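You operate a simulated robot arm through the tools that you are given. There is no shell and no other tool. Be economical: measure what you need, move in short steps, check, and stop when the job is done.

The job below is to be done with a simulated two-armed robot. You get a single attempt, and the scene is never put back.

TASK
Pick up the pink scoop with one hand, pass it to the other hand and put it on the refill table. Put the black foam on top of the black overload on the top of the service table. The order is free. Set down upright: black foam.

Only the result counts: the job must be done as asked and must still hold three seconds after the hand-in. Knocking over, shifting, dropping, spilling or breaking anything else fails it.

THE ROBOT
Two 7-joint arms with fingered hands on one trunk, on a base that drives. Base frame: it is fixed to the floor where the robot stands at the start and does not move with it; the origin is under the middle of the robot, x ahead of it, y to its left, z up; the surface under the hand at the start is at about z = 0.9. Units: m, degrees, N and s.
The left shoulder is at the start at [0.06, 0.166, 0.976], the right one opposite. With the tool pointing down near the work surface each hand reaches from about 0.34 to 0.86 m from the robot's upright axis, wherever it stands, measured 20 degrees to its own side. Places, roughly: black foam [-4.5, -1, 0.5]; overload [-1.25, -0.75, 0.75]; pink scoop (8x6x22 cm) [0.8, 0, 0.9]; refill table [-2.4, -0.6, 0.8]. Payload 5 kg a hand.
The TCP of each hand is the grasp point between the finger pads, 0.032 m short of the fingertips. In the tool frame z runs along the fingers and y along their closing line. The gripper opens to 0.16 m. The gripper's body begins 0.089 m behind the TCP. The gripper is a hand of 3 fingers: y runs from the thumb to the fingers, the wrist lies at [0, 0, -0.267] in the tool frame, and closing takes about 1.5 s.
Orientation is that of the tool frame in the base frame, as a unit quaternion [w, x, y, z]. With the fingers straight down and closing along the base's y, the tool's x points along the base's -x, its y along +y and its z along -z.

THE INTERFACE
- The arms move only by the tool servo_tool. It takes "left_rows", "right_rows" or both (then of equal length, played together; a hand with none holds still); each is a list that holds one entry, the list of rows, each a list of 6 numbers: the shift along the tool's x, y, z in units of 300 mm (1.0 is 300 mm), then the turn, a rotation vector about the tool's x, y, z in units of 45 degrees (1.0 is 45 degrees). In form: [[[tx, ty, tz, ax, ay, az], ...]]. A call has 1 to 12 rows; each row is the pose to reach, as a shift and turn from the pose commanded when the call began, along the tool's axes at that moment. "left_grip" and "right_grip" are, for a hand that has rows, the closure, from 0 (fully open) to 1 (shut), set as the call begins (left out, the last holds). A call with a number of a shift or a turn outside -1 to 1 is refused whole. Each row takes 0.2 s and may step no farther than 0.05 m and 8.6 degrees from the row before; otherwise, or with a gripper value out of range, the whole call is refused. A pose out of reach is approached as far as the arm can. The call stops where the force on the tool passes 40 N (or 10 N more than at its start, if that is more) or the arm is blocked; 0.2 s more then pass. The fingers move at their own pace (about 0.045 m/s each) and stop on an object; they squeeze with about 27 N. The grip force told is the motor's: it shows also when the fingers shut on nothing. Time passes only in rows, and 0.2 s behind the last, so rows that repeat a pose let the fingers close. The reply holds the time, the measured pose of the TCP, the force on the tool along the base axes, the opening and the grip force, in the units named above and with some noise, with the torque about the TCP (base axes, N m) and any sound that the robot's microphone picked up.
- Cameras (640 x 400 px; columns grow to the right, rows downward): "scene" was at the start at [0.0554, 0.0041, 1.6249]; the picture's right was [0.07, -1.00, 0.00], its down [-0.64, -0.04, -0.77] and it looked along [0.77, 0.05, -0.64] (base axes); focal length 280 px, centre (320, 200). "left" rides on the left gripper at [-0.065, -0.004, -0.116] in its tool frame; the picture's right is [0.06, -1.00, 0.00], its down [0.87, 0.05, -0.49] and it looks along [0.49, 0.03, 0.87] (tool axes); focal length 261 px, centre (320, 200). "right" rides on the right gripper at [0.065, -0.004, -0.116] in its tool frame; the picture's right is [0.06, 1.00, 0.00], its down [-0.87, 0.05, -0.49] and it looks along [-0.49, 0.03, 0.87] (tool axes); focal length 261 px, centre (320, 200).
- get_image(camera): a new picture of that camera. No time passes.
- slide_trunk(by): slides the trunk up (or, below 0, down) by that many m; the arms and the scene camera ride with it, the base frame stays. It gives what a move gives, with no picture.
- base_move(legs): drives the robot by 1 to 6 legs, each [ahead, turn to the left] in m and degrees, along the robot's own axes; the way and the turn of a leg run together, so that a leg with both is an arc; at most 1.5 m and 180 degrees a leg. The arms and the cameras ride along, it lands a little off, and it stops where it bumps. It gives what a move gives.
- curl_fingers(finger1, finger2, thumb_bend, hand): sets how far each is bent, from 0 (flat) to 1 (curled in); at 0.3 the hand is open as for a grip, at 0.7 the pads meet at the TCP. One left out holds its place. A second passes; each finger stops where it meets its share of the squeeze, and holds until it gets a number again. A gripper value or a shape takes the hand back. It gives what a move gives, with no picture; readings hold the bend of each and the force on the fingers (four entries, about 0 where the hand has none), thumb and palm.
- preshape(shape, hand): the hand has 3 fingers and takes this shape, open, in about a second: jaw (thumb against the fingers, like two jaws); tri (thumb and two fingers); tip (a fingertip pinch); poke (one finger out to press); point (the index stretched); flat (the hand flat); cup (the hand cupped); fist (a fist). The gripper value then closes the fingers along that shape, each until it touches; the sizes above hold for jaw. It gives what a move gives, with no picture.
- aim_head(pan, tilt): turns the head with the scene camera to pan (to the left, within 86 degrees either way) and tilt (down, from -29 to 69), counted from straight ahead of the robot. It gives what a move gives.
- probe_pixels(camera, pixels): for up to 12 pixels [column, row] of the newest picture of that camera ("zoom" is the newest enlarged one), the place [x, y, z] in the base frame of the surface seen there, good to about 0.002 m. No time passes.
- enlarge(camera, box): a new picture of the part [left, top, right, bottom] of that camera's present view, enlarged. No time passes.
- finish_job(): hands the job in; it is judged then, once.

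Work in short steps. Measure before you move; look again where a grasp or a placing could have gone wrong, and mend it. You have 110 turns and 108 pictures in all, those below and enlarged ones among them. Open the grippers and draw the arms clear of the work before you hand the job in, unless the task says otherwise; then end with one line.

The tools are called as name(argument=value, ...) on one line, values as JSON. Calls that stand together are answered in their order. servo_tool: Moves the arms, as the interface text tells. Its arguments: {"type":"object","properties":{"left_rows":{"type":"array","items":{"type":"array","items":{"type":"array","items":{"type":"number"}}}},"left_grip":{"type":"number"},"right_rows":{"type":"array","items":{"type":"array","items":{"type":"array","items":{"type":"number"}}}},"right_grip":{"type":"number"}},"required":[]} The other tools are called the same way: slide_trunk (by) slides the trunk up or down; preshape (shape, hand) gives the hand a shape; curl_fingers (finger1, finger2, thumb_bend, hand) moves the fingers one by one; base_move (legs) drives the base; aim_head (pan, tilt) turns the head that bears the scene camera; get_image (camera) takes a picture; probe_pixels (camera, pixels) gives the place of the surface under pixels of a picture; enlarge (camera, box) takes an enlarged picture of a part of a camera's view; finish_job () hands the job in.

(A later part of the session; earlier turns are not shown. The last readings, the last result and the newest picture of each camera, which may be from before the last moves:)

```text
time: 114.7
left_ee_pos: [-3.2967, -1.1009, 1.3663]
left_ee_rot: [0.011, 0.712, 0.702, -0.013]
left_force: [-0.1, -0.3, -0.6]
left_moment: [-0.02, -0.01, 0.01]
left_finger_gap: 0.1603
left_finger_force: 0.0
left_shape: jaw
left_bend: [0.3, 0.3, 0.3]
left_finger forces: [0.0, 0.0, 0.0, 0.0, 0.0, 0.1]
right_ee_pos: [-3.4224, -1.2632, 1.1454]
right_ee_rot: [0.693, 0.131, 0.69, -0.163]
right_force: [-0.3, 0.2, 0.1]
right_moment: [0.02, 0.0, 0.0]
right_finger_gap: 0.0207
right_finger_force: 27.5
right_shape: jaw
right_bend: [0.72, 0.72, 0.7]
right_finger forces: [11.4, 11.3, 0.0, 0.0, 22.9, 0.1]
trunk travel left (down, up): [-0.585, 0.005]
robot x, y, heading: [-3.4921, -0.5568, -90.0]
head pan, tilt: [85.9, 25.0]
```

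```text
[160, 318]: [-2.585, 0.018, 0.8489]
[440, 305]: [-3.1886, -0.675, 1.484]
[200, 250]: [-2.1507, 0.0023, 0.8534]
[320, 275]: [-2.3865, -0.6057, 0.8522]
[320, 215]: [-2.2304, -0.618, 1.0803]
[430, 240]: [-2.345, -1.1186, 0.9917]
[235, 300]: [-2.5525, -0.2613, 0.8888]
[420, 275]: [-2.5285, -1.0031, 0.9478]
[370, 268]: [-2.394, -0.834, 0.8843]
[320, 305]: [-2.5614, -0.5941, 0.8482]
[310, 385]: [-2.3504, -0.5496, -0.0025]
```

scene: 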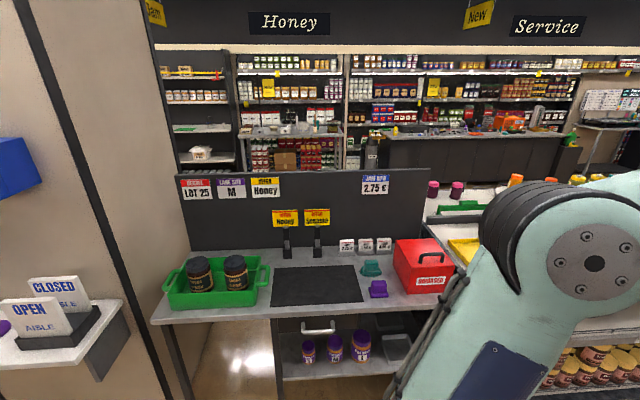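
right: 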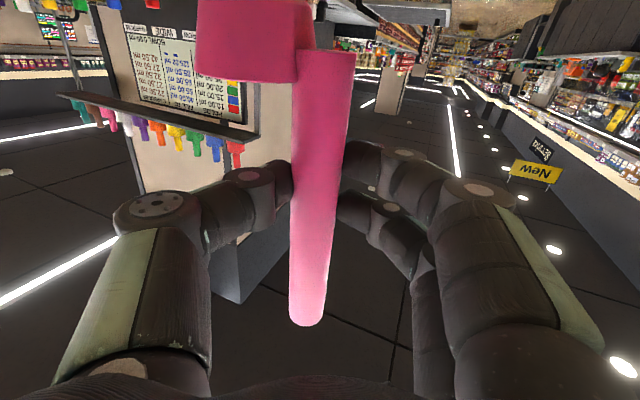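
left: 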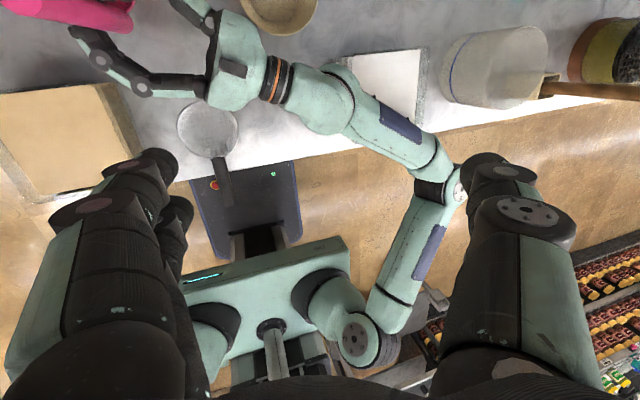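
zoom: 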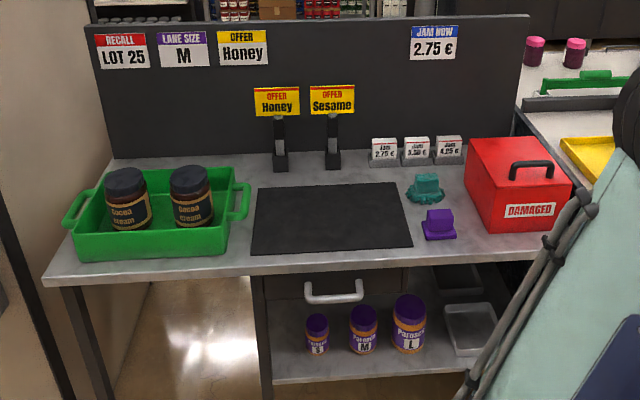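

The black mat on this table is at (-2.39, -0.61, 0.85), matching the given place; this is the refill table. I probe for a bare spot for the scoop.

probe_pixels(camera="zoom", pixels=[[250, 262], [253, 215], [232, 240], [410, 248], [400, 185], [437, 240], [445, 265], [482, 232], [243, 165], [235, 158], [258, 170], [410, 205]])

enlarge(camera="scene", box=[260, 220, 460, 345])

```text
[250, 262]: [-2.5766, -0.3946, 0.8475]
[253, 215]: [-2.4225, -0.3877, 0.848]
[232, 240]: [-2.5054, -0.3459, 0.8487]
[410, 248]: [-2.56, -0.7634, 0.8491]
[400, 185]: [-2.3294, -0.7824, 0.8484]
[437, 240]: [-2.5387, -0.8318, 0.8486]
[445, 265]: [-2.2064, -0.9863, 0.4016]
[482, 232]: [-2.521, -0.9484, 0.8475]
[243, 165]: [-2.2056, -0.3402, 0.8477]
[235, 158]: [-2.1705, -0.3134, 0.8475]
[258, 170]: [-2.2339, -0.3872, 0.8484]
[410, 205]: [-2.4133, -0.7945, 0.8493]
```

```text
3.20 times, centred on (360, 282) of scene
```

zoom: 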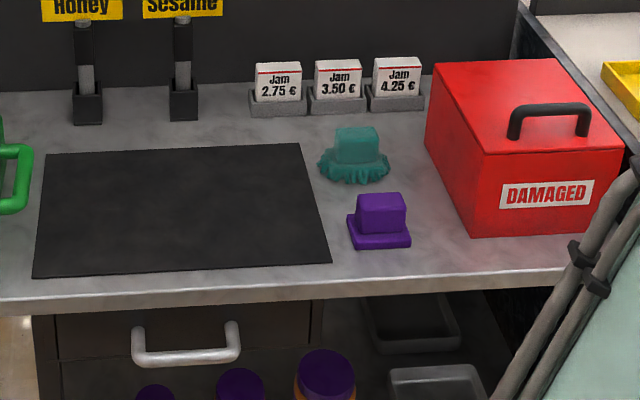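

I probe the bare patch between the purple piece and the red box, and the strip behind the mat.

probe_pixels(camera="zoom", pixels=[[380, 250], [412, 245], [412, 200], [468, 238], [445, 205], [400, 275], [440, 270], [428, 150], [395, 165], [315, 150], [230, 140], [200, 120]])

probe_pixels(camera="zoom", pixels=[[320, 262], [345, 255], [347, 235], [335, 200], [400, 110], [275, 115], [500, 278], [430, 215], [420, 180], [340, 278]])

```text
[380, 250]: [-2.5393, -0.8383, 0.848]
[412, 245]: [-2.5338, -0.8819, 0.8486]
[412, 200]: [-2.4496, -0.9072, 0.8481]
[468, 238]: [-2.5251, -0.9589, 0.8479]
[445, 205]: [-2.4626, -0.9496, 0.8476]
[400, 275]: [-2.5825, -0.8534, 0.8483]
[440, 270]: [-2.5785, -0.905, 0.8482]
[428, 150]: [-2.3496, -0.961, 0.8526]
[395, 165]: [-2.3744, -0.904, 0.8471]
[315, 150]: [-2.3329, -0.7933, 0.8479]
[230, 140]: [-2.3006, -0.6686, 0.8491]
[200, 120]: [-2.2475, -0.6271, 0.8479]
```

```text
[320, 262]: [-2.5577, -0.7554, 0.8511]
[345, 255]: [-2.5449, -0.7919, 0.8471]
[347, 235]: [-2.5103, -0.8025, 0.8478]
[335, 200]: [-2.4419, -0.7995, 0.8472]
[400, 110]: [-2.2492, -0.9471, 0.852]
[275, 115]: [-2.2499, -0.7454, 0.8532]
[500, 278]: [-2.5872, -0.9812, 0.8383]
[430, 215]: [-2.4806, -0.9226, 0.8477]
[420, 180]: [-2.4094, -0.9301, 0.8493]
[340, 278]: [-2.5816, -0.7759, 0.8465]
```

The best spot is the front-right strip near (-2.553, -0.90), with the scoop turned so its cup points to -y. I turn the robot to face the table (heading 0), with the head ahead.

base_move(legs=[[0, 90]])

aim_head(pan=-15, tilt=40)

```text
time: 119.1
left_ee_pos: [-2.9501, -0.3573, 1.3667]
left_ee_rot: [0.017, 0.003, 1.0, -0.002]
left_force: [0.9, 0.4, 0.0]
left_moment: [-0.02, -0.01, -0.02]
left_finger_gap: 0.1603
left_finger_force: 0.0
left_shape: jaw
left_bend: [0.3, 0.3, 0.3]
left_finger forces: [0.1, 0.0, 0.0, 0.0, 0.1, 0.0]
right_ee_pos: [-2.7855, -0.4825, 1.1455]
right_ee_rot: [0.604, -0.396, 0.58, 0.377]
right_force: [-0.2, -0.3, -1.7]
right_moment: [0.02, 0.04, 0.03]
right_finger_gap: 0.0209
right_finger_force: 27.5
right_shape: jaw
right_bend: [0.72, 0.72, 0.7]
right_finger forces: [11.4, 11.0, 0.0, 0.0, 22.7, 0.0]
trunk travel left (down, up): [-0.585, 0.005]
robot x, y, heading: [-3.4926, -0.5585, 0.4]
head pan, tilt: [85.9, 25.0]
```

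```text
time: 120.9
left_ee_pos: [-2.9509, -0.3577, 1.3669]
left_ee_rot: [0.017, 0.003, 1.0, -0.001]
left_force: [0.0, -0.1, 0.1]
left_moment: [-0.01, 0.0, 0.0]
left_finger_gap: 0.1601
left_finger_force: 0.1
left_shape: jaw
left_bend: [0.3, 0.3, 0.3]
left_finger forces: [0.0, 0.0, 0.0, 0.1, 0.0, 0.0]
right_ee_pos: [-2.7867, -0.4826, 1.1458]
right_ee_rot: [0.604, -0.397, 0.579, 0.377]
right_force: [0.4, 0.2, -1.6]
right_moment: [-0.02, 0.05, 0.04]
right_finger_gap: 0.0206
right_finger_force: 27.3
right_shape: jaw
right_bend: [0.72, 0.72, 0.7]
right_finger forces: [11.4, 11.2, 0.0, 0.0, 22.7, 0.1]
trunk travel left (down, up): [-0.585, 0.005]
robot x, y, heading: [-3.4916, -0.5547, 0.4]
head pan, tilt: [-15.0, 40.0]
```

Now I yaw the right hand clockwise toward pointing ahead (first 45°), moving it to the right side.

servo_tool(right_rows=[[[0.002, -0.084, -0.103, 0.143, 0, 0], [0.003, -0.168, -0.207, 0.286, 0, 0], [0.005, -0.252, -0.31, 0.429, 0, 0], [0.006, -0.337, -0.414, 0.571, 0, 0], [0.008, -0.421, -0.517, 0.714, 0, 0], [0.009, -0.505, -0.621, 0.857, 0, 0], [0.011, -0.589, -0.724, 1, 0, 0]]])

```text
time: 122.5
left_ee_pos: [-2.9486, -0.3572, 1.3668]
left_ee_rot: [0.017, 0.002, 1.0, -0.001]
left_force: [0.2, -0.1, 0.2]
left_moment: [0.0, 0.01, -0.01]
left_finger_gap: 0.1601
left_finger_force: 0.1
left_shape: jaw
left_bend: [0.3, 0.3, 0.3]
left_finger forces: [0.1, 0.0, 0.1, 0.0, 0.0, 0.0]
right_ee_pos: [-2.7119, -0.7519, 1.1458]
right_ee_rot: [0.71, -0.135, 0.679, 0.127]
right_force: [-0.5, -0.1, -0.2]
right_moment: [0.0, 0.03, 0.03]
right_finger_gap: 0.0206
right_finger_force: 26.7
right_shape: jaw
right_bend: [0.72, 0.72, 0.7]
right_finger forces: [11.6, 11.2, 0.1, 0.0, 22.9, 0.0]
trunk travel left (down, up): [-0.585, 0.005]
robot x, y, heading: [-3.4935, -0.5566, 0.6]
head pan, tilt: [-15.0, 40.0]
```

That went cleanly. The second half of the yaw, with a small levelling correction.

servo_tool(right_rows=[[[0, -0.044, -0.017, 0.167, 0.01, 0], [0, -0.088, -0.034, 0.333, 0.02, 0], [0, -0.132, -0.051, 0.5, 0.03, 0], [0, -0.175, -0.068, 0.667, 0.04, 0], [0, -0.219, -0.085, 0.833, 0.05, 0], [0, -0.263, -0.102, 1, 0.06, 0]]])

get_image(camera="scene")

get_image(camera="right")

```text
time: 123.9
left_ee_pos: [-2.9487, -0.3572, 1.3666]
left_ee_rot: [0.017, 0.002, 1.0, -0.002]
left_force: [-0.2, 0.7, -1.3]
left_moment: [-0.02, 0.0, 0.0]
left_finger_gap: 0.1599
left_finger_force: 0.0
left_shape: jaw
left_bend: [0.3, 0.3, 0.3]
left_finger forces: [0.0, 0.0, 0.1, 0.0, 0.0, 0.0]
right_ee_pos: [-2.7097, -0.8358, 1.1475]
right_ee_rot: [0.692, 0.145, 0.692, -0.147]
right_force: [-0.2, 0.1, -1.7]
right_moment: [0.01, 0.01, 0.02]
right_finger_gap: 0.0209
right_finger_force: 26.5
right_shape: jaw
right_bend: [0.72, 0.72, 0.7]
right_finger forces: [11.7, 11.2, 0.1, 0.0, 23.0, 0.0]
trunk travel left (down, up): [-0.585, 0.005]
robot x, y, heading: [-3.4918, -0.5569, 0.3]
head pan, tilt: [-15.0, 40.0]
```

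```text
57 pictures are left
```

scene: 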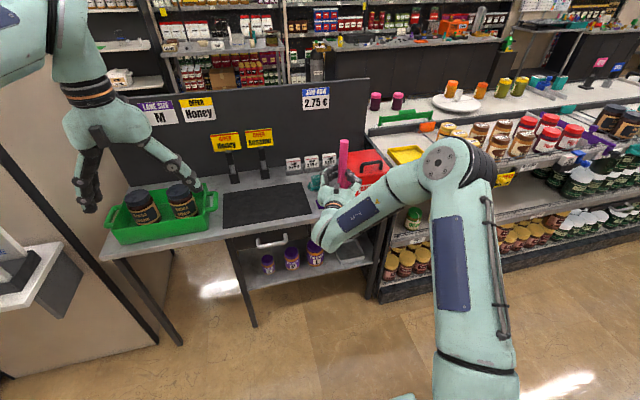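

```text
56 pictures are left
```

right: 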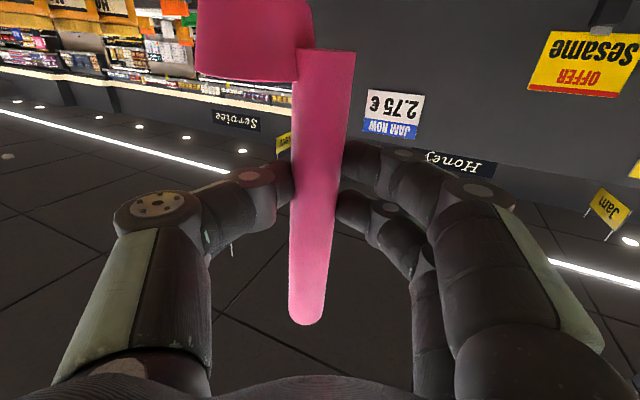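

I probe the scoop in the right camera for its tilt, cup position and bottom.

probe_pixels(camera="right", pixels=[[327, 56], [325, 100], [318, 180], [308, 290], [205, 60], [285, 70], [250, 72], [250, 20], [305, 20], [205, 5], [295, 5]])

```text
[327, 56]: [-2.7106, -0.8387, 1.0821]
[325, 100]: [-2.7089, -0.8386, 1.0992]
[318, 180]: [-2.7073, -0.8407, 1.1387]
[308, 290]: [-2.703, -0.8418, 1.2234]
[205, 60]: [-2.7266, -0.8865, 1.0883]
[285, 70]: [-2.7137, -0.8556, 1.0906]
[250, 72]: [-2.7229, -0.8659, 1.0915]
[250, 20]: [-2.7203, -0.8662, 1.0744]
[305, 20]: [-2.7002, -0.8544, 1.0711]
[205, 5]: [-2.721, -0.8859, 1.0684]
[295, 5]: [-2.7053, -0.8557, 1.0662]
```

The cup base sits about 2.2 cm under the handle bottom, at z ≈ 1.06. I lower the trunk 15 cm while still in front of the table, then move forward over the spot.

slide_trunk(by=-0.15)

servo_tool(right_rows=[[[0, 0.02, 0.12, 0, -0.01, 0], [0, 0.04, 0.24, 0, -0.02, 0], [0, 0.06, 0.37, 0, -0.03, 0], [0, 0.08, 0.505, 0, -0.04, 0], [0, 0.08, 0.505, 0, -0.04, 0]]])

enlarge(camera="scene", box=[220, 120, 460, 270])

get_image(camera="right")

```text
time: 125.6
left_ee_pos: [-2.9495, -0.3572, 1.2169]
left_ee_rot: [0.016, 0.003, 1.0, -0.002]
left_force: [0.4, 0.4, -0.8]
left_moment: [0.0, 0.01, 0.03]
left_finger_gap: 0.1601
left_finger_force: 0.0
left_shape: jaw
left_bend: [0.3, 0.3, 0.3]
left_finger forces: [0.1, 0.1, 0.0, 0.0, 0.0, 0.0]
right_ee_pos: [-2.7109, -0.8368, 0.9961]
right_ee_rot: [0.692, 0.144, 0.692, -0.146]
right_force: [-0.1, -0.2, -0.8]
right_moment: [0.02, 0.03, 0.02]
right_finger_gap: 0.0206
right_finger_force: 27.2
right_shape: jaw
right_bend: [0.72, 0.72, 0.7]
right_finger forces: [11.7, 11.2, 0.1, 0.0, 23.0, 0.1]
trunk travel left (down, up): [-0.435, 0.155]
robot x, y, heading: [-3.4913, -0.5576, 0.3]
head pan, tilt: [-15.0, 40.0]
```

```text
time: 126.8
left_ee_pos: [-2.9497, -0.3578, 1.216]
left_ee_rot: [0.017, 0.003, 1.0, -0.001]
left_force: [-0.2, -0.5, 0.2]
left_moment: [-0.01, 0.0, 0.03]
left_finger_gap: 0.1603
left_finger_force: 0.1
left_shape: jaw
left_bend: [0.3, 0.3, 0.3]
left_finger forces: [0.0, 0.1, 0.1, 0.1, 0.1, 0.0]
right_ee_pos: [-2.5624, -0.8759, 0.9962]
right_ee_rot: [0.703, 0.141, 0.681, -0.148]
right_force: [-0.6, 0.4, -1.0]
right_moment: [0.03, 0.02, 0.03]
right_finger_gap: 0.0206
right_finger_force: 26.8
right_shape: jaw
right_bend: [0.72, 0.72, 0.7]
right_finger forces: [11.8, 11.3, 0.0, 0.0, 23.0, 0.1]
trunk travel left (down, up): [-0.435, 0.155]
robot x, y, heading: [-3.492, -0.5582, 0.6]
head pan, tilt: [-15.0, 40.0]
```

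```text
2.67 times, centred on (340, 195) of scene
```

zoom: 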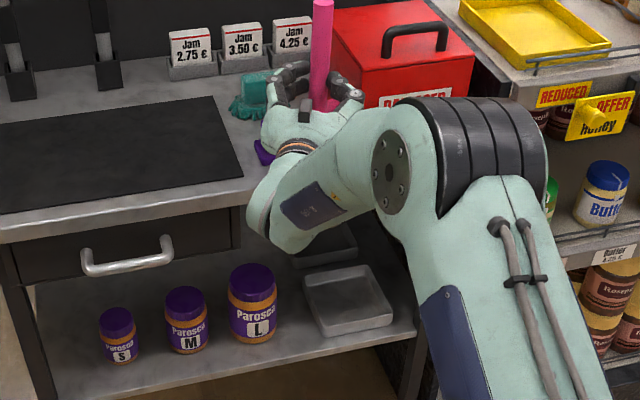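

```text
54 pictures are left
```

right: 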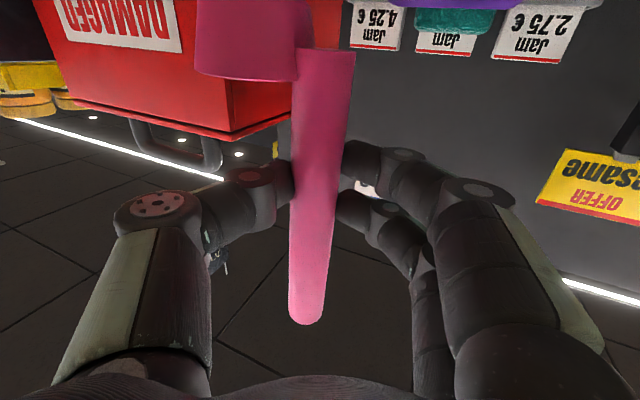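

The scoop is over the spot, clear of the purple piece and the red box. I descend 5.4 cm.

servo_tool(right_rows=[[[0.06, 0, 0, 0, 0, 0], [0.12, 0, 0, 0, 0, 0], [0.16, 0, 0, 0, 0, 0], [0.18, 0, 0, 0, 0, 0]]])

get_image(camera="right")

get_image(camera="left")

```text
time: 127.8
left_ee_pos: [-2.9492, -0.358, 1.2165]
left_ee_rot: [0.017, 0.002, 1.0, -0.001]
left_force: [-0.6, -0.6, -0.1]
left_moment: [-0.05, 0.0, -0.04]
left_finger_gap: 0.16
left_finger_force: 0.0
left_shape: jaw
left_bend: [0.3, 0.3, 0.3]
left_finger forces: [0.1, 0.0, 0.0, 0.0, 0.0, 0.0]
right_ee_pos: [-2.561, -0.8761, 0.9426]
right_ee_rot: [0.703, 0.143, 0.681, -0.149]
right_force: [0.4, -0.4, -1.9]
right_moment: [0.02, -0.01, 0.0]
right_finger_gap: 0.0208
right_finger_force: 26.7
right_shape: jaw
right_bend: [0.72, 0.72, 0.7]
right_finger forces: [11.6, 11.3, 0.0, 0.0, 23.0, 0.0]
trunk travel left (down, up): [-0.435, 0.155]
robot x, y, heading: [-3.492, -0.5587, 0.9]
head pan, tilt: [-15.0, 40.0]
```

```text
53 pictures are left
```

right: 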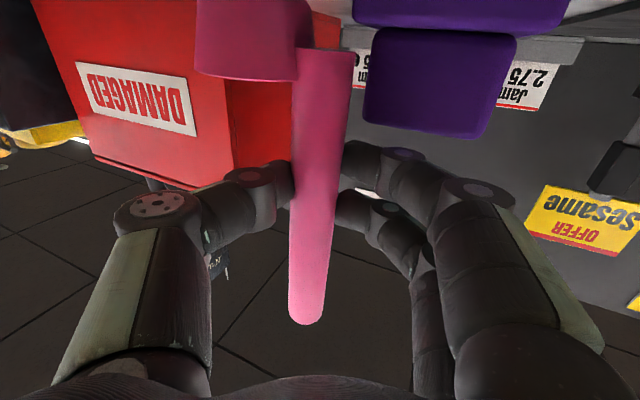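

```text
52 pictures are left
```

left: 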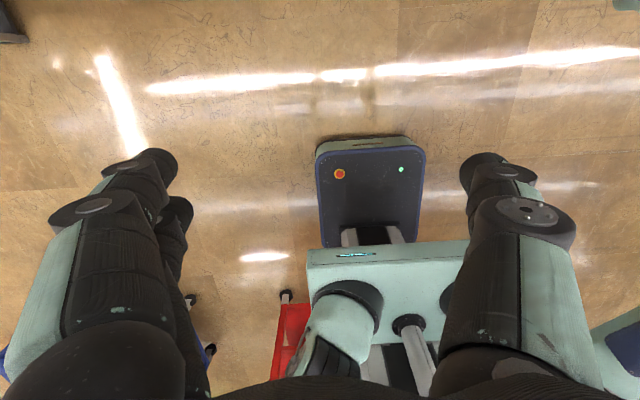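

No contact yet. I check the distances of the purple piece and red box from the fingers.

probe_pixels(camera="right", pixels=[[440, 80], [400, 130], [450, 15], [355, 160], [350, 205], [235, 150], [260, 120], [240, 75], [327, 56], [308, 290]])

```text
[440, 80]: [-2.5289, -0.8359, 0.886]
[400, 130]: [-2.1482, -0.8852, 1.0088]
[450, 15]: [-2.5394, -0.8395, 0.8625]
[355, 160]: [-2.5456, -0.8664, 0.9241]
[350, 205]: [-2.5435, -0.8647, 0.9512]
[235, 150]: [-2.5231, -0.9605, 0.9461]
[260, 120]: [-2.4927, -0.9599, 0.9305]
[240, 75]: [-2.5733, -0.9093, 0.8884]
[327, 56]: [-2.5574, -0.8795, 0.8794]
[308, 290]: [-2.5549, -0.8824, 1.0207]
```

The handle would come within 6 mm of the purple block, so I shift 8 mm back and 8 mm right, then descend gently 8 mm to contact.

servo_tool(right_rows=[[[0, -0.035, -0.013, 0, 0, 0], [0.007, -0.035, -0.013, 0, 0, 0], [0.014, -0.035, -0.013, 0, 0, 0], [0.02, -0.035, -0.013, 0, 0, 0], [0.026, -0.035, -0.013, 0, 0, 0]]])

```text
time: 129.0
left_ee_pos: [-2.9502, -0.3575, 1.2166]
left_ee_rot: [0.016, 0.002, 1.0, -0.003]
left_force: [0.3, 1.2, -0.1]
left_moment: [0.02, 0.0, -0.01]
left_finger_gap: 0.1599
left_finger_force: 0.0
left_shape: jaw
left_bend: [0.3, 0.3, 0.3]
left_finger forces: [0.0, 0.0, 0.0, 0.1, 0.1, 0.0]
right_ee_pos: [-2.5687, -0.8841, 0.9354]
right_ee_rot: [0.703, 0.142, 0.681, -0.149]
right_force: [-0.7, 0.2, -1.3]
right_moment: [0.0, 0.06, 0.02]
right_finger_gap: 0.021
right_finger_force: 27.4
right_shape: jaw
right_bend: [0.72, 0.72, 0.7]
right_finger forces: [11.7, 11.3, 0.1, 0.0, 23.0, 0.1]
trunk travel left (down, up): [-0.435, 0.155]
robot x, y, heading: [-3.4909, -0.5544, 0.3]
head pan, tilt: [-15.0, 40.0]
```

No contact force yet; I continue down in small steps.

servo_tool(right_rows=[[[0.006, 0, 0, 0, 0, 0], [0.012, 0, 0, 0, 0, 0], [0.018, 0, 0, 0, 0, 0]]])

enlarge(camera="right", box=[160, 0, 480, 200])

probe_pixels(camera="zoom", pixels=[[160, 10], [160, 140], [335, 108], [220, 10], [300, 5], [340, 250]])

```text
time: 129.8
left_ee_pos: [-2.9498, -0.3571, 1.2171]
left_ee_rot: [0.017, 0.003, 1.0, -0.002]
left_force: [-1.0, 0.5, -0.1]
left_moment: [-0.01, -0.02, 0.01]
left_finger_gap: 0.16
left_finger_force: 0.0
left_shape: jaw
left_bend: [0.3, 0.3, 0.3]
left_finger forces: [0.0, 0.0, 0.0, 0.0, 0.0, 0.0]
right_ee_pos: [-2.5679, -0.8835, 0.9327]
right_ee_rot: [0.705, 0.14, 0.68, -0.148]
right_force: [1.0, -0.4, 12.5]
right_moment: [-0.23, -0.2, 0.03]
right_finger_gap: 0.0207
right_finger_force: 26.8
right_shape: jaw
right_bend: [0.72, 0.72, 0.7]
right_finger forces: [11.4, 12.7, 0.1, 0.0, 22.8, 0.1]
trunk travel left (down, up): [-0.435, 0.155]
robot x, y, heading: [-3.4907, -0.5591, 0.5]
head pan, tilt: [-15.0, 40.0]
```

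```text
2.00 times, centred on (320, 100) of right
```

zoom: 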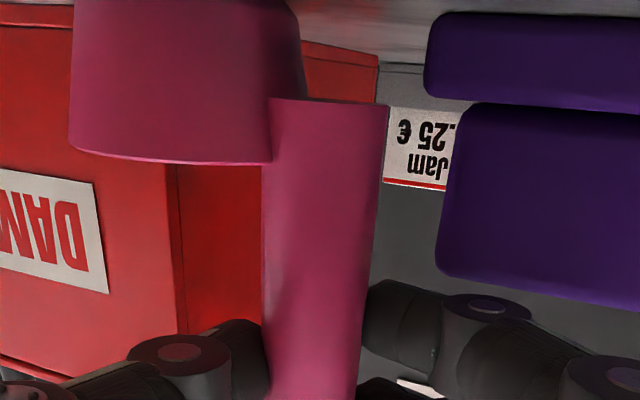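

```text
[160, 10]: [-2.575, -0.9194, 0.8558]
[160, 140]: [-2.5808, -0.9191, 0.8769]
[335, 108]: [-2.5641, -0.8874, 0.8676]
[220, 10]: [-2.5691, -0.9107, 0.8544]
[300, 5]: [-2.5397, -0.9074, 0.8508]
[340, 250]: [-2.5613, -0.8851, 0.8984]
```

Contact at 12 N with the base flat on bare marble. I ease up 1 mm and open partly so the fingers don't touch the neighbours.

servo_tool(right_rows=[[[-0.004, 0, 0, 0, 0, 0], [-0.004, 0, 0, 0, 0, 0], [-0.004, 0, 0, 0, 0, 0], [-0.004, 0, 0, 0, 0, 0], [-0.004, 0, 0, 0, 0, 0], [-0.004, 0, 0, 0, 0, 0]]], right_grip=0.65)

get_image(camera="right")

```text
time: 131.2
left_ee_pos: [-2.9496, -0.3558, 1.2173]
left_ee_rot: [0.017, 0.002, 1.0, -0.002]
left_force: [0.2, -0.3, 0.4]
left_moment: [0.01, 0.01, -0.02]
left_finger_gap: 0.16
left_finger_force: 0.1
left_shape: jaw
left_bend: [0.3, 0.3, 0.3]
left_finger forces: [0.1, 0.0, 0.0, 0.0, 0.0, 0.0]
right_ee_pos: [-2.5696, -0.8848, 0.9316]
right_ee_rot: [0.703, 0.142, 0.681, -0.148]
right_force: [-0.3, 0.3, 0.0]
right_moment: [-0.02, 0.04, 0.02]
right_finger_gap: 0.0557
right_finger_force: 0.0
right_shape: jaw
right_bend: [0.73, 0.73, 0.7]
right_finger forces: [0.2, 0.0, 0.0, 0.1, 0.0, 0.0]
trunk travel left (down, up): [-0.435, 0.155]
robot x, y, heading: [-3.4908, -0.5564, 0.7]
head pan, tilt: [-15.0, 40.0]
```

```text
50 pictures are left
```

right: 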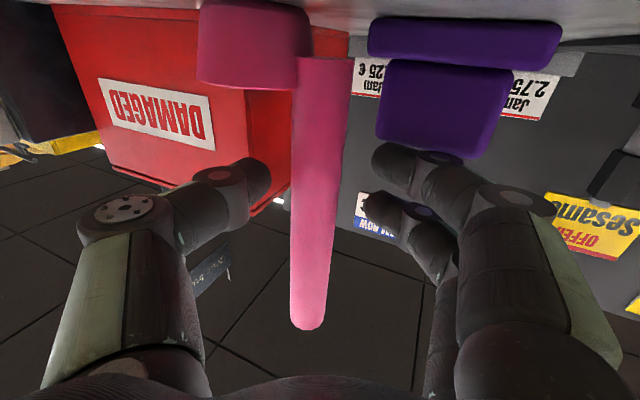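

Released and the scoop stands. I draw the hand straight back along its axis.

servo_tool(right_rows=[[[0, 0, -0.08, 0, 0, 0], [0, 0, -0.2, 0, 0, 0], [0, 0, -0.34, 0, 0, 0], [0, 0, -0.48, 0, 0, 0], [-0.1, 0, -0.6, 0, 0, 0], [-0.2, 0, -0.7, 0, 0, 0]]])

enlarge(camera="scene", box=[220, 120, 460, 270])

```text
time: 132.6
left_ee_pos: [-2.9498, -0.3558, 1.2174]
left_ee_rot: [0.017, 0.003, 1.0, -0.001]
left_force: [0.7, 0.4, 0.2]
left_moment: [0.0, -0.04, 0.0]
left_finger_gap: 0.1598
left_finger_force: 0.1
left_shape: jaw
left_bend: [0.3, 0.3, 0.3]
left_finger forces: [0.1, 0.0, 0.0, 0.0, 0.0, 0.1]
right_ee_pos: [-2.7642, -0.8006, 0.9841]
right_ee_rot: [0.703, 0.142, 0.681, -0.148]
right_force: [-0.1, 0.0, 0.3]
right_moment: [0.0, 0.02, -0.01]
right_finger_gap: 0.0558
right_finger_force: 0.1
right_shape: jaw
right_bend: [0.73, 0.73, 0.7]
right_finger forces: [0.1, 0.0, 0.0, 0.0, 0.0, 0.1]
trunk travel left (down, up): [-0.435, 0.155]
robot x, y, heading: [-3.4918, -0.554, 0.4]
head pan, tilt: [-15.0, 40.0]
```

```text
2.67 times, centred on (340, 195) of scene
```

zoom: 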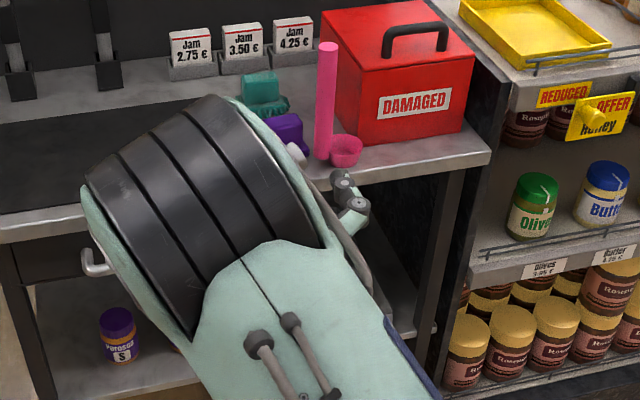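

The scoop stands upright on the table, nothing disturbed. Now the foam, near (-4.5, -1, 0.5): I raise the trunk and turn around to look at the red workbench.

slide_trunk(by=0.15)

base_move(legs=[[0, 150]])

aim_head(pan=35, tilt=35)

get_image(camera="scene")

```text
time: 134.4
left_ee_pos: [-2.95, -0.3582, 1.3674]
left_ee_rot: [0.017, 0.003, 1.0, -0.003]
left_force: [-0.6, 0.6, 0.6]
left_moment: [0.01, 0.0, 0.0]
left_finger_gap: 0.1601
left_finger_force: 0.1
left_shape: jaw
left_bend: [0.3, 0.3, 0.3]
left_finger forces: [0.0, 0.1, 0.1, 0.0, 0.0, 0.0]
right_ee_pos: [-2.7623, -0.7993, 1.1338]
right_ee_rot: [0.702, 0.142, 0.682, -0.148]
right_force: [0.7, -0.6, 0.4]
right_moment: [-0.01, 0.0, -0.02]
right_finger_gap: 0.0554
right_finger_force: 0.1
right_shape: jaw
right_bend: [0.73, 0.73, 0.7]
right_finger forces: [0.0, 0.1, 0.1, 0.1, 0.0, 0.0]
trunk travel left (down, up): [-0.585, 0.005]
robot x, y, heading: [-3.4933, -0.554, 0.2]
head pan, tilt: [-15.0, 40.0]
```

```text
time: 141.2
left_ee_pos: [-4.0607, -0.4553, 1.3659]
left_ee_rot: [-0.006, 0.965, -0.263, -0.015]
left_force: [-0.4, 0.7, -0.7]
left_moment: [0.02, 0.01, -0.04]
left_finger_gap: 0.1599
left_finger_force: 0.1
left_shape: jaw
left_bend: [0.3, 0.3, 0.3]
left_finger forces: [0.1, 0.0, 0.0, 0.0, 0.0, 0.0]
right_ee_pos: [-4.0004, 0.0203, 1.1338]
right_ee_rot: [0.327, -0.62, 0.315, 0.64]
right_force: [0.2, -0.6, -1.1]
right_moment: [-0.02, 0.03, 0.0]
right_finger_gap: 0.0554
right_finger_force: 0.1
right_shape: jaw
right_bend: [0.73, 0.73, 0.7]
right_finger forces: [0.1, 0.0, 0.1, 0.0, 0.1, 0.1]
trunk travel left (down, up): [-0.585, 0.005]
robot x, y, heading: [-3.492, -0.5572, 150.3]
head pan, tilt: [-15.0, 40.0]
```

```text
time: 142.3
left_ee_pos: [-4.0616, -0.4558, 1.3659]
left_ee_rot: [-0.006, 0.965, -0.263, -0.015]
left_force: [0.3, -0.6, 0.0]
left_moment: [0.02, 0.02, 0.01]
left_finger_gap: 0.1599
left_finger_force: 0.0
left_shape: jaw
left_bend: [0.3, 0.3, 0.3]
left_finger forces: [0.0, 0.0, 0.0, 0.0, 0.0, 0.0]
right_ee_pos: [-4.0012, 0.0215, 1.1342]
right_ee_rot: [0.326, -0.621, 0.315, 0.639]
right_force: [0.3, -0.4, 0.0]
right_moment: [-0.02, -0.01, 0.0]
right_finger_gap: 0.0558
right_finger_force: 0.1
right_shape: jaw
right_bend: [0.73, 0.73, 0.7]
right_finger forces: [0.1, 0.0, 0.1, 0.0, 0.0, 0.0]
trunk travel left (down, up): [-0.585, 0.005]
robot x, y, heading: [-3.4945, -0.5554, 150.5]
head pan, tilt: [35.0, 35.0]
```

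```text
48 pictures are left
```

scene: 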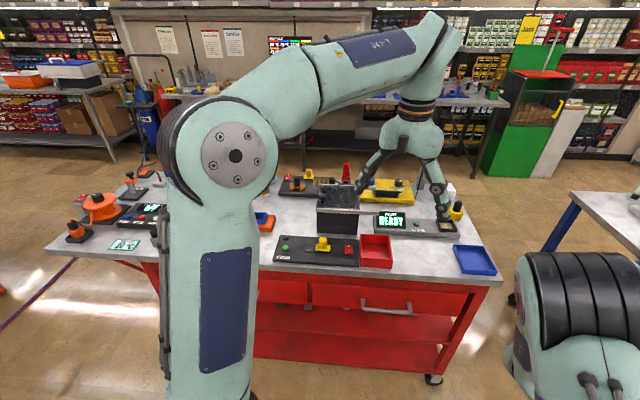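

The left arm blocks the view. I face the bench straight on to look between the arms.

base_move(legs=[[0, 30]])

aim_head(pan=0, tilt=35)

get_image(camera="scene")

```text
time: 144.3
left_ee_pos: [-4.0357, -0.7549, 1.3664]
left_ee_rot: [-0.003, 1.0, -0.004, -0.017]
left_force: [0.0, -0.2, -0.4]
left_moment: [0.02, -0.01, 0.04]
left_finger_gap: 0.1599
left_finger_force: 0.0
left_shape: jaw
left_bend: [0.3, 0.3, 0.3]
left_finger forces: [0.0, 0.0, 0.0, 0.0, 0.0, 0.0]
right_ee_pos: [-4.2206, -0.3123, 1.134]
right_ee_rot: [0.149, -0.682, 0.142, 0.702]
right_force: [0.0, -0.4, -0.3]
right_moment: [0.02, -0.01, -0.01]
right_finger_gap: 0.0555
right_finger_force: 0.1
right_shape: jaw
right_bend: [0.73, 0.73, 0.7]
right_finger forces: [0.1, 0.1, 0.1, 0.0, 0.1, 0.0]
trunk travel left (down, up): [-0.585, 0.005]
robot x, y, heading: [-3.494, -0.5604, -179.6]
head pan, tilt: [35.0, 35.0]
```

```text
time: 145.3
left_ee_pos: [-4.0358, -0.7542, 1.368]
left_ee_rot: [-0.002, 1.0, -0.004, -0.016]
left_force: [0.1, 0.8, -0.2]
left_moment: [-0.02, 0.02, -0.02]
left_finger_gap: 0.1596
left_finger_force: 0.1
left_shape: jaw
left_bend: [0.3, 0.3, 0.3]
left_finger forces: [0.0, 0.1, 0.0, 0.0, 0.0, 0.1]
right_ee_pos: [-4.2218, -0.3116, 1.1344]
right_ee_rot: [0.149, -0.682, 0.143, 0.702]
right_force: [0.7, -0.1, 0.3]
right_moment: [0.04, 0.04, 0.0]
right_finger_gap: 0.0556
right_finger_force: 0.0
right_shape: jaw
right_bend: [0.73, 0.73, 0.7]
right_finger forces: [0.0, 0.1, 0.0, 0.1, 0.1, 0.0]
trunk travel left (down, up): [-0.585, 0.005]
robot x, y, heading: [-3.4941, -0.559, -179.4]
head pan, tilt: [0.0, 35.0]
```

```text
47 pictures are left
```

scene: 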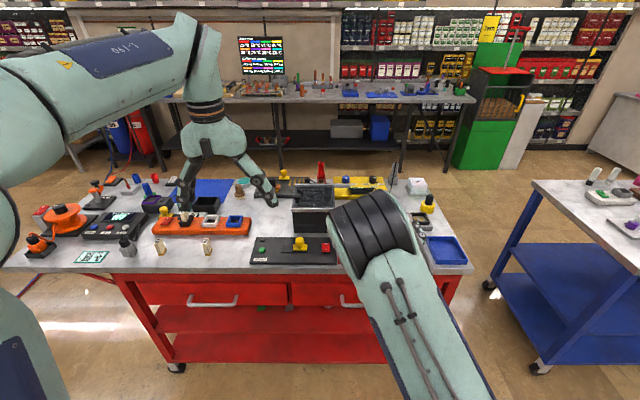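

The bench carries many small parts. I enlarge both halves to find the black foam.

enlarge(camera="scene", box=[20, 150, 260, 300])

enlarge(camera="scene", box=[220, 150, 480, 312])

probe_pixels(camera="scene", pixels=[[200, 265], [125, 245], [160, 245], [205, 247], [310, 195], [185, 215], [100, 200], [255, 200]])

```text
2.67 times, centred on (140, 225) of scene
```

zoom: 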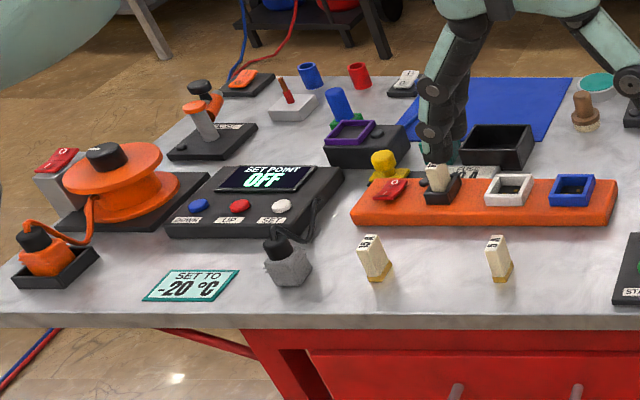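

```text
2.46 times, centred on (350, 231) of scene
```

zoom: 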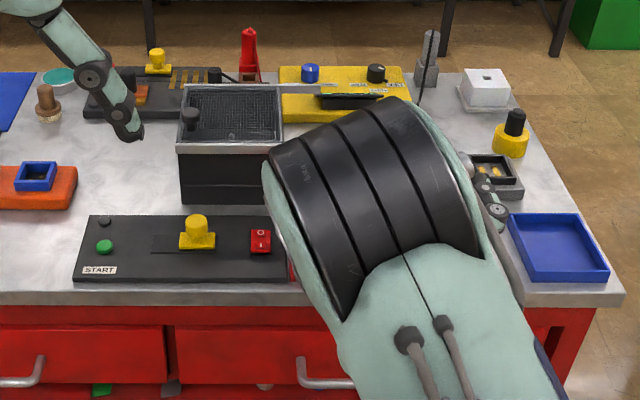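

```text
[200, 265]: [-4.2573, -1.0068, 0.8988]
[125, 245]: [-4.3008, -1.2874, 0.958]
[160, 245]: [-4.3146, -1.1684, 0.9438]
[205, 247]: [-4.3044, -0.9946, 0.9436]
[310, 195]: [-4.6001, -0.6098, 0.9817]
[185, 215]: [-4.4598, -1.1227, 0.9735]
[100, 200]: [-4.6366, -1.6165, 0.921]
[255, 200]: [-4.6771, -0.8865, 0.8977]
```

The bench top is at z 0.90, so the foam (z of about 0.5) must be on a shelf under it. I back off 0.3 m and lower the trunk to look underneath.

base_move(legs=[[-0.3, 0]])

slide_trunk(by=-0.5)

aim_head(pan=10, tilt=25)

get_image(camera="scene")

```text
time: 147.3
left_ee_pos: [-3.7355, -0.7509, 1.3681]
left_ee_rot: [-0.002, 1.0, -0.004, -0.016]
left_force: [0.8, 0.3, -0.6]
left_moment: [-0.02, 0.09, 0.01]
left_finger_gap: 0.1603
left_finger_force: 0.0
left_shape: jaw
left_bend: [0.3, 0.3, 0.3]
left_finger forces: [0.1, 0.1, 0.0, 0.0, 0.0, 0.0]
right_ee_pos: [-3.9202, -0.3085, 1.1345]
right_ee_rot: [0.15, -0.68, 0.143, 0.703]
right_force: [0.4, -0.3, 0.8]
right_moment: [0.0, 0.0, -0.01]
right_finger_gap: 0.0556
right_finger_force: 0.1
right_shape: jaw
right_bend: [0.73, 0.73, 0.7]
right_finger forces: [0.0, 0.0, 0.0, 0.0, 0.0, 0.1]
trunk travel left (down, up): [-0.585, 0.005]
robot x, y, heading: [-3.19, -0.5546, -179.7]
head pan, tilt: [0.0, 35.0]
```

```text
refused: -0.5 is not a number from -0.4 to 0.4
```

```text
time: 148.0
left_ee_pos: [-3.737, -0.7508, 1.3678]
left_ee_rot: [-0.002, 1.0, -0.004, -0.017]
left_force: [-0.1, 0.0, -1.0]
left_moment: [-0.01, 0.05, -0.02]
left_finger_gap: 0.1599
left_finger_force: 0.2
left_shape: jaw
left_bend: [0.3, 0.3, 0.3]
left_finger forces: [0.1, 0.1, 0.1, 0.1, 0.0, 0.0]
right_ee_pos: [-3.9212, -0.3077, 1.1333]
right_ee_rot: [0.149, -0.681, 0.143, 0.703]
right_force: [1.0, 0.0, 0.5]
right_moment: [-0.03, -0.01, -0.02]
right_finger_gap: 0.0554
right_finger_force: 0.0
right_shape: jaw
right_bend: [0.73, 0.73, 0.7]
right_finger forces: [0.1, 0.0, 0.0, 0.1, 0.1, 0.1]
trunk travel left (down, up): [-0.585, 0.005]
robot x, y, heading: [-3.1943, -0.5518, -179.8]
head pan, tilt: [10.0, 25.0]
```

```text
44 pictures are left
```

scene: 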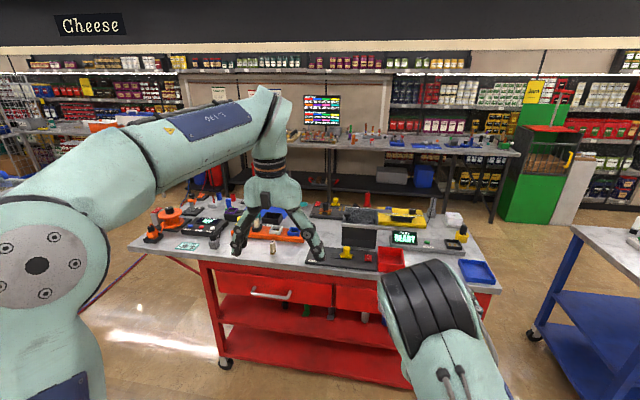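

Items are visible on the middle shelf around (300,310). I lower the trunk 0.4 m for a better view.

slide_trunk(by=-0.4)

get_image(camera="scene")

```text
time: 151.9
left_ee_pos: [-3.7369, -0.7506, 0.967]
left_ee_rot: [-0.002, 1.0, -0.003, -0.017]
left_force: [-0.4, 0.0, -0.4]
left_moment: [0.01, -0.01, -0.01]
left_finger_gap: 0.1599
left_finger_force: 0.1
left_shape: jaw
left_bend: [0.3, 0.3, 0.3]
left_finger forces: [0.1, 0.1, 0.0, 0.1, 0.0, 0.0]
right_ee_pos: [-3.9214, -0.308, 0.7338]
right_ee_rot: [0.15, -0.681, 0.143, 0.702]
right_force: [-0.3, -0.3, 0.5]
right_moment: [0.01, -0.01, -0.01]
right_finger_gap: 0.0555
right_finger_force: 0.0
right_shape: jaw
right_bend: [0.73, 0.73, 0.7]
right_finger forces: [0.0, 0.0, 0.0, 0.1, 0.1, 0.0]
trunk travel left (down, up): [-0.185, 0.405]
robot x, y, heading: [-3.1921, -0.5557, -179.7]
head pan, tilt: [10.0, 25.0]
```

```text
43 pictures are left
```

scene: 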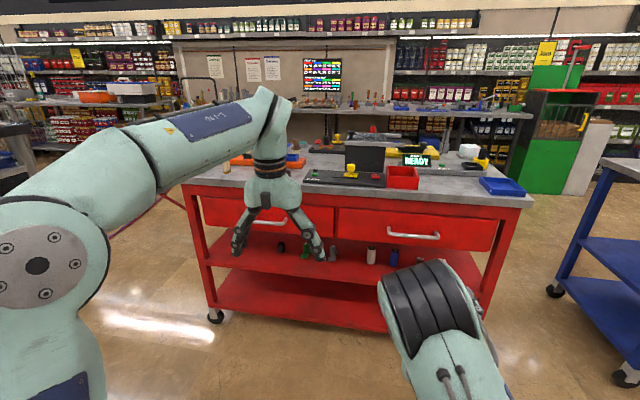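

enlarge(camera="scene", box=[220, 215, 420, 290])

probe_pixels(camera="scene", pixels=[[282, 246], [305, 250], [333, 252], [371, 256], [394, 257], [280, 265], [350, 235], [260, 265], [412, 235]])

```text
3.20 times, centred on (320, 252) of scene
```

zoom: 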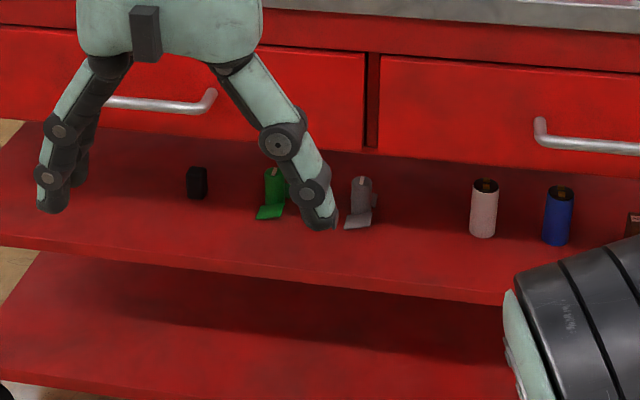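

```text
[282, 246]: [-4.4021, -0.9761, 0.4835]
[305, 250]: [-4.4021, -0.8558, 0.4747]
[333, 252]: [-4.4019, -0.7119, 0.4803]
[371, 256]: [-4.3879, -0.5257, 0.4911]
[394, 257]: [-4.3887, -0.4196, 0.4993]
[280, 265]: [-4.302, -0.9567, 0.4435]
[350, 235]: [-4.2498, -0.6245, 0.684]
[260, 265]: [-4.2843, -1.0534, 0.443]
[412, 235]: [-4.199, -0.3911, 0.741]
```

The small black piece at (-4.40, -0.976, 0.46) on the middle shelf is the black foam. I shift the robot 0.62 m toward -y so the level right hand can reach it.

base_move(legs=[[0, 90], [0.62, 0], [0, -90]])

aim_head(pan=-10, tilt=25)

get_image(camera="scene")

```text
time: 163.2
left_ee_pos: [-3.7351, -1.3746, 0.9666]
left_ee_rot: [-0.001, 1.0, -0.002, -0.016]
left_force: [0.5, 0.2, -0.1]
left_moment: [0.02, 0.02, -0.01]
left_finger_gap: 0.16
left_finger_force: 0.1
left_shape: jaw
left_bend: [0.3, 0.3, 0.3]
left_finger forces: [0.1, 0.0, 0.0, 0.0, 0.1, 0.1]
right_ee_pos: [-3.9233, -0.9311, 0.7335]
right_ee_rot: [0.147, -0.682, 0.14, 0.703]
right_force: [0.1, 0.5, 0.0]
right_moment: [0.01, 0.0, -0.02]
right_finger_gap: 0.0556
right_finger_force: 0.1
right_shape: jaw
right_bend: [0.73, 0.73, 0.7]
right_finger forces: [0.0, 0.0, 0.0, 0.1, 0.0, 0.0]
trunk travel left (down, up): [-0.185, 0.405]
robot x, y, heading: [-3.192, -1.1726, -179.2]
head pan, tilt: [10.0, 25.0]
```

```text
time: 164.0
left_ee_pos: [-3.7351, -1.3737, 0.9674]
left_ee_rot: [-0.002, 1.0, -0.002, -0.016]
left_force: [0.4, -0.4, -0.7]
left_moment: [-0.01, 0.0, 0.0]
left_finger_gap: 0.1599
left_finger_force: 0.0
left_shape: jaw
left_bend: [0.3, 0.3, 0.3]
left_finger forces: [0.0, 0.0, 0.0, 0.0, 0.0, 0.1]
right_ee_pos: [-3.9233, -0.9318, 0.7339]
right_ee_rot: [0.148, -0.681, 0.141, 0.704]
right_force: [0.1, -0.6, 0.7]
right_moment: [0.01, -0.03, 0.02]
right_finger_gap: 0.0554
right_finger_force: 0.1
right_shape: jaw
right_bend: [0.73, 0.73, 0.7]
right_finger forces: [0.1, 0.0, 0.0, 0.0, 0.0, 0.1]
trunk travel left (down, up): [-0.185, 0.405]
robot x, y, heading: [-3.1927, -1.1727, -179.7]
head pan, tilt: [-10.0, 25.0]
```

```text
41 pictures are left
```

scene: 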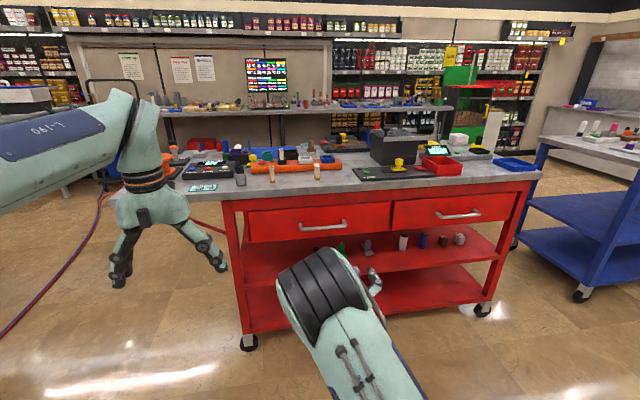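

I lower the trunk the rest and look at the foam from closer to its level.

slide_trunk(by=-0.18)

enlarge(camera="scene", box=[230, 160, 430, 285])

get_image(camera="right")

```text
time: 166.0
left_ee_pos: [-3.7357, -1.3723, 0.7871]
left_ee_rot: [-0.002, 1.0, -0.001, -0.016]
left_force: [-0.6, -1.2, -0.4]
left_moment: [-0.02, 0.01, -0.01]
left_finger_gap: 0.1602
left_finger_force: 0.0
left_shape: jaw
left_bend: [0.3, 0.3, 0.3]
left_finger forces: [0.0, 0.0, 0.0, 0.1, 0.0, 0.0]
right_ee_pos: [-3.9244, -0.9322, 0.5542]
right_ee_rot: [0.147, -0.682, 0.141, 0.703]
right_force: [0.3, 0.7, -1.3]
right_moment: [0.01, -0.01, -0.01]
right_finger_gap: 0.0553
right_finger_force: 0.0
right_shape: jaw
right_bend: [0.73, 0.73, 0.7]
right_finger forces: [0.0, 0.0, 0.1, 0.1, 0.1, 0.1]
trunk travel left (down, up): [-0.005, 0.585]
robot x, y, heading: [-3.1905, -1.1736, -179.4]
head pan, tilt: [-10.0, 25.0]
```

```text
3.20 times, centred on (330, 222) of scene
```

zoom: 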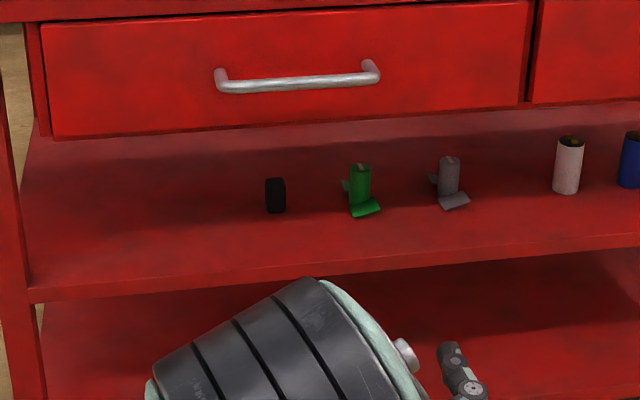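

```text
39 pictures are left
```

right: 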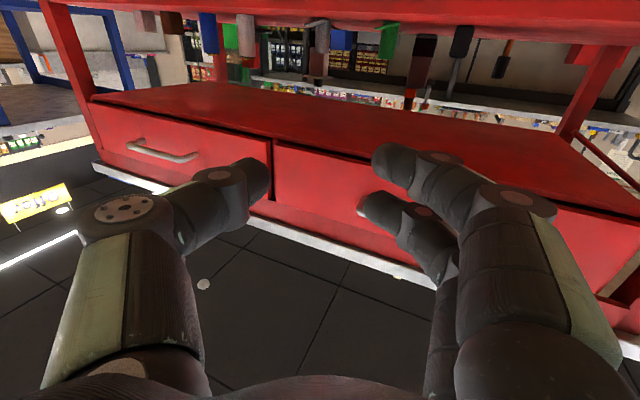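

The foam is at zoom (275,196). I measure its size, the clearance under the drawer, and the neighbours.

probe_pixels(camera="zoom", pixels=[[275, 197], [266, 197], [283, 197], [275, 182], [275, 209], [275, 218], [280, 120], [280, 133], [359, 190], [345, 186], [280, 275], [275, 178]])

enlarge(camera="right", box=[300, 0, 560, 160])

probe_pixels(camera="right", pixels=[[460, 42], [456, 30], [458, 56], [388, 38], [500, 50], [350, 140], [330, 150]])

```text
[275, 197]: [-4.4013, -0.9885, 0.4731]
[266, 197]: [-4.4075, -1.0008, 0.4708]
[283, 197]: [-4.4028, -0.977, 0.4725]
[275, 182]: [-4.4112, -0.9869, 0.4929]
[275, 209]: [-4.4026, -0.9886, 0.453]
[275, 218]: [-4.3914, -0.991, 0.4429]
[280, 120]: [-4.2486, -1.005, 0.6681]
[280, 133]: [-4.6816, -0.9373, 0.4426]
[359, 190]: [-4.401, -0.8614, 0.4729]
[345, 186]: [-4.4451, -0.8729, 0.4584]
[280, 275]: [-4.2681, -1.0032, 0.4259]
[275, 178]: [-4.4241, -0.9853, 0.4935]
```

```text
2.46 times, centred on (430, 80) of right
```

zoom: 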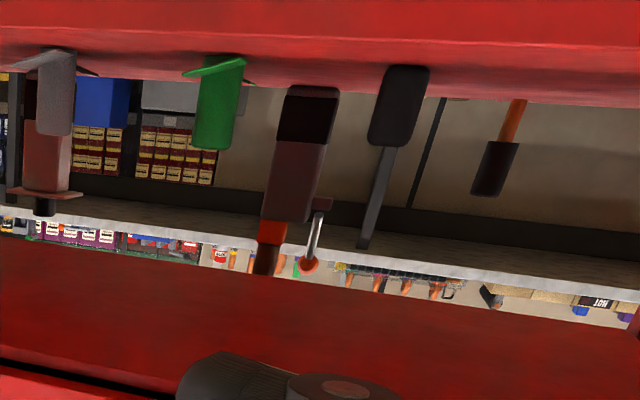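

```text
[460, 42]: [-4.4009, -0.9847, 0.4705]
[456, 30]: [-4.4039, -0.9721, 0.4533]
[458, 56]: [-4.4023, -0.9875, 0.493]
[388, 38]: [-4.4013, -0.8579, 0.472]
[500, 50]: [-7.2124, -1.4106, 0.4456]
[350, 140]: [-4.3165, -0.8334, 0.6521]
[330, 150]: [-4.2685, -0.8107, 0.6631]
```

The foam is 25 × 25 × 50 mm, centred at (-4.414, -0.988, 0.468), with the drawer bottom at z 0.66. I square the right hand to -x at z 0.482, with moderate opening, still in front of the bench.

servo_tool(right_rows=[[[0.04, 0.06, 0.05, -0.087, 0.006, 0.002], [0.08, 0.11, 0.08, -0.173, 0.012, 0.004], [0.12, 0.17, 0.11, -0.26, 0.019, 0.006], [0.16, 0.22, 0.14, -0.347, 0.025, 0.007], [0.2, 0.27, 0.17, -0.433, 0.032, 0.009], [0.24, 0.32, 0.2, -0.52, 0.038, 0.011], [0.24, 0.32, 0.2, -0.52, 0.038, 0.011]]], right_grip=0.4)

```text
time: 167.6
left_ee_pos: [-3.7355, -1.3736, 0.7872]
left_ee_rot: [-0.001, 1.0, -0.002, -0.016]
left_force: [0.3, -0.1, 0.6]
left_moment: [0.02, 0.01, 0.03]
left_finger_gap: 0.1602
left_finger_force: 0.1
left_shape: jaw
left_bend: [0.3, 0.3, 0.3]
left_finger forces: [0.1, 0.1, 0.0, 0.1, 0.1, 0.1]
right_ee_pos: [-4.0196, -0.9933, 0.4831]
right_ee_rot: [-0.001, 0.707, -0.001, -0.707]
right_force: [0.0, 1.1, 0.3]
right_moment: [0.0, 0.02, 0.01]
right_finger_gap: 0.0954
right_finger_force: 0.0
right_shape: jaw
right_bend: [0.71, 0.71, 0.7]
right_finger forces: [0.0, 0.0, 0.0, 0.0, 0.1, 0.0]
trunk travel left (down, up): [-0.005, 0.585]
robot x, y, heading: [-3.1925, -1.1695, -179.4]
head pan, tilt: [-10.0, 25.0]
```

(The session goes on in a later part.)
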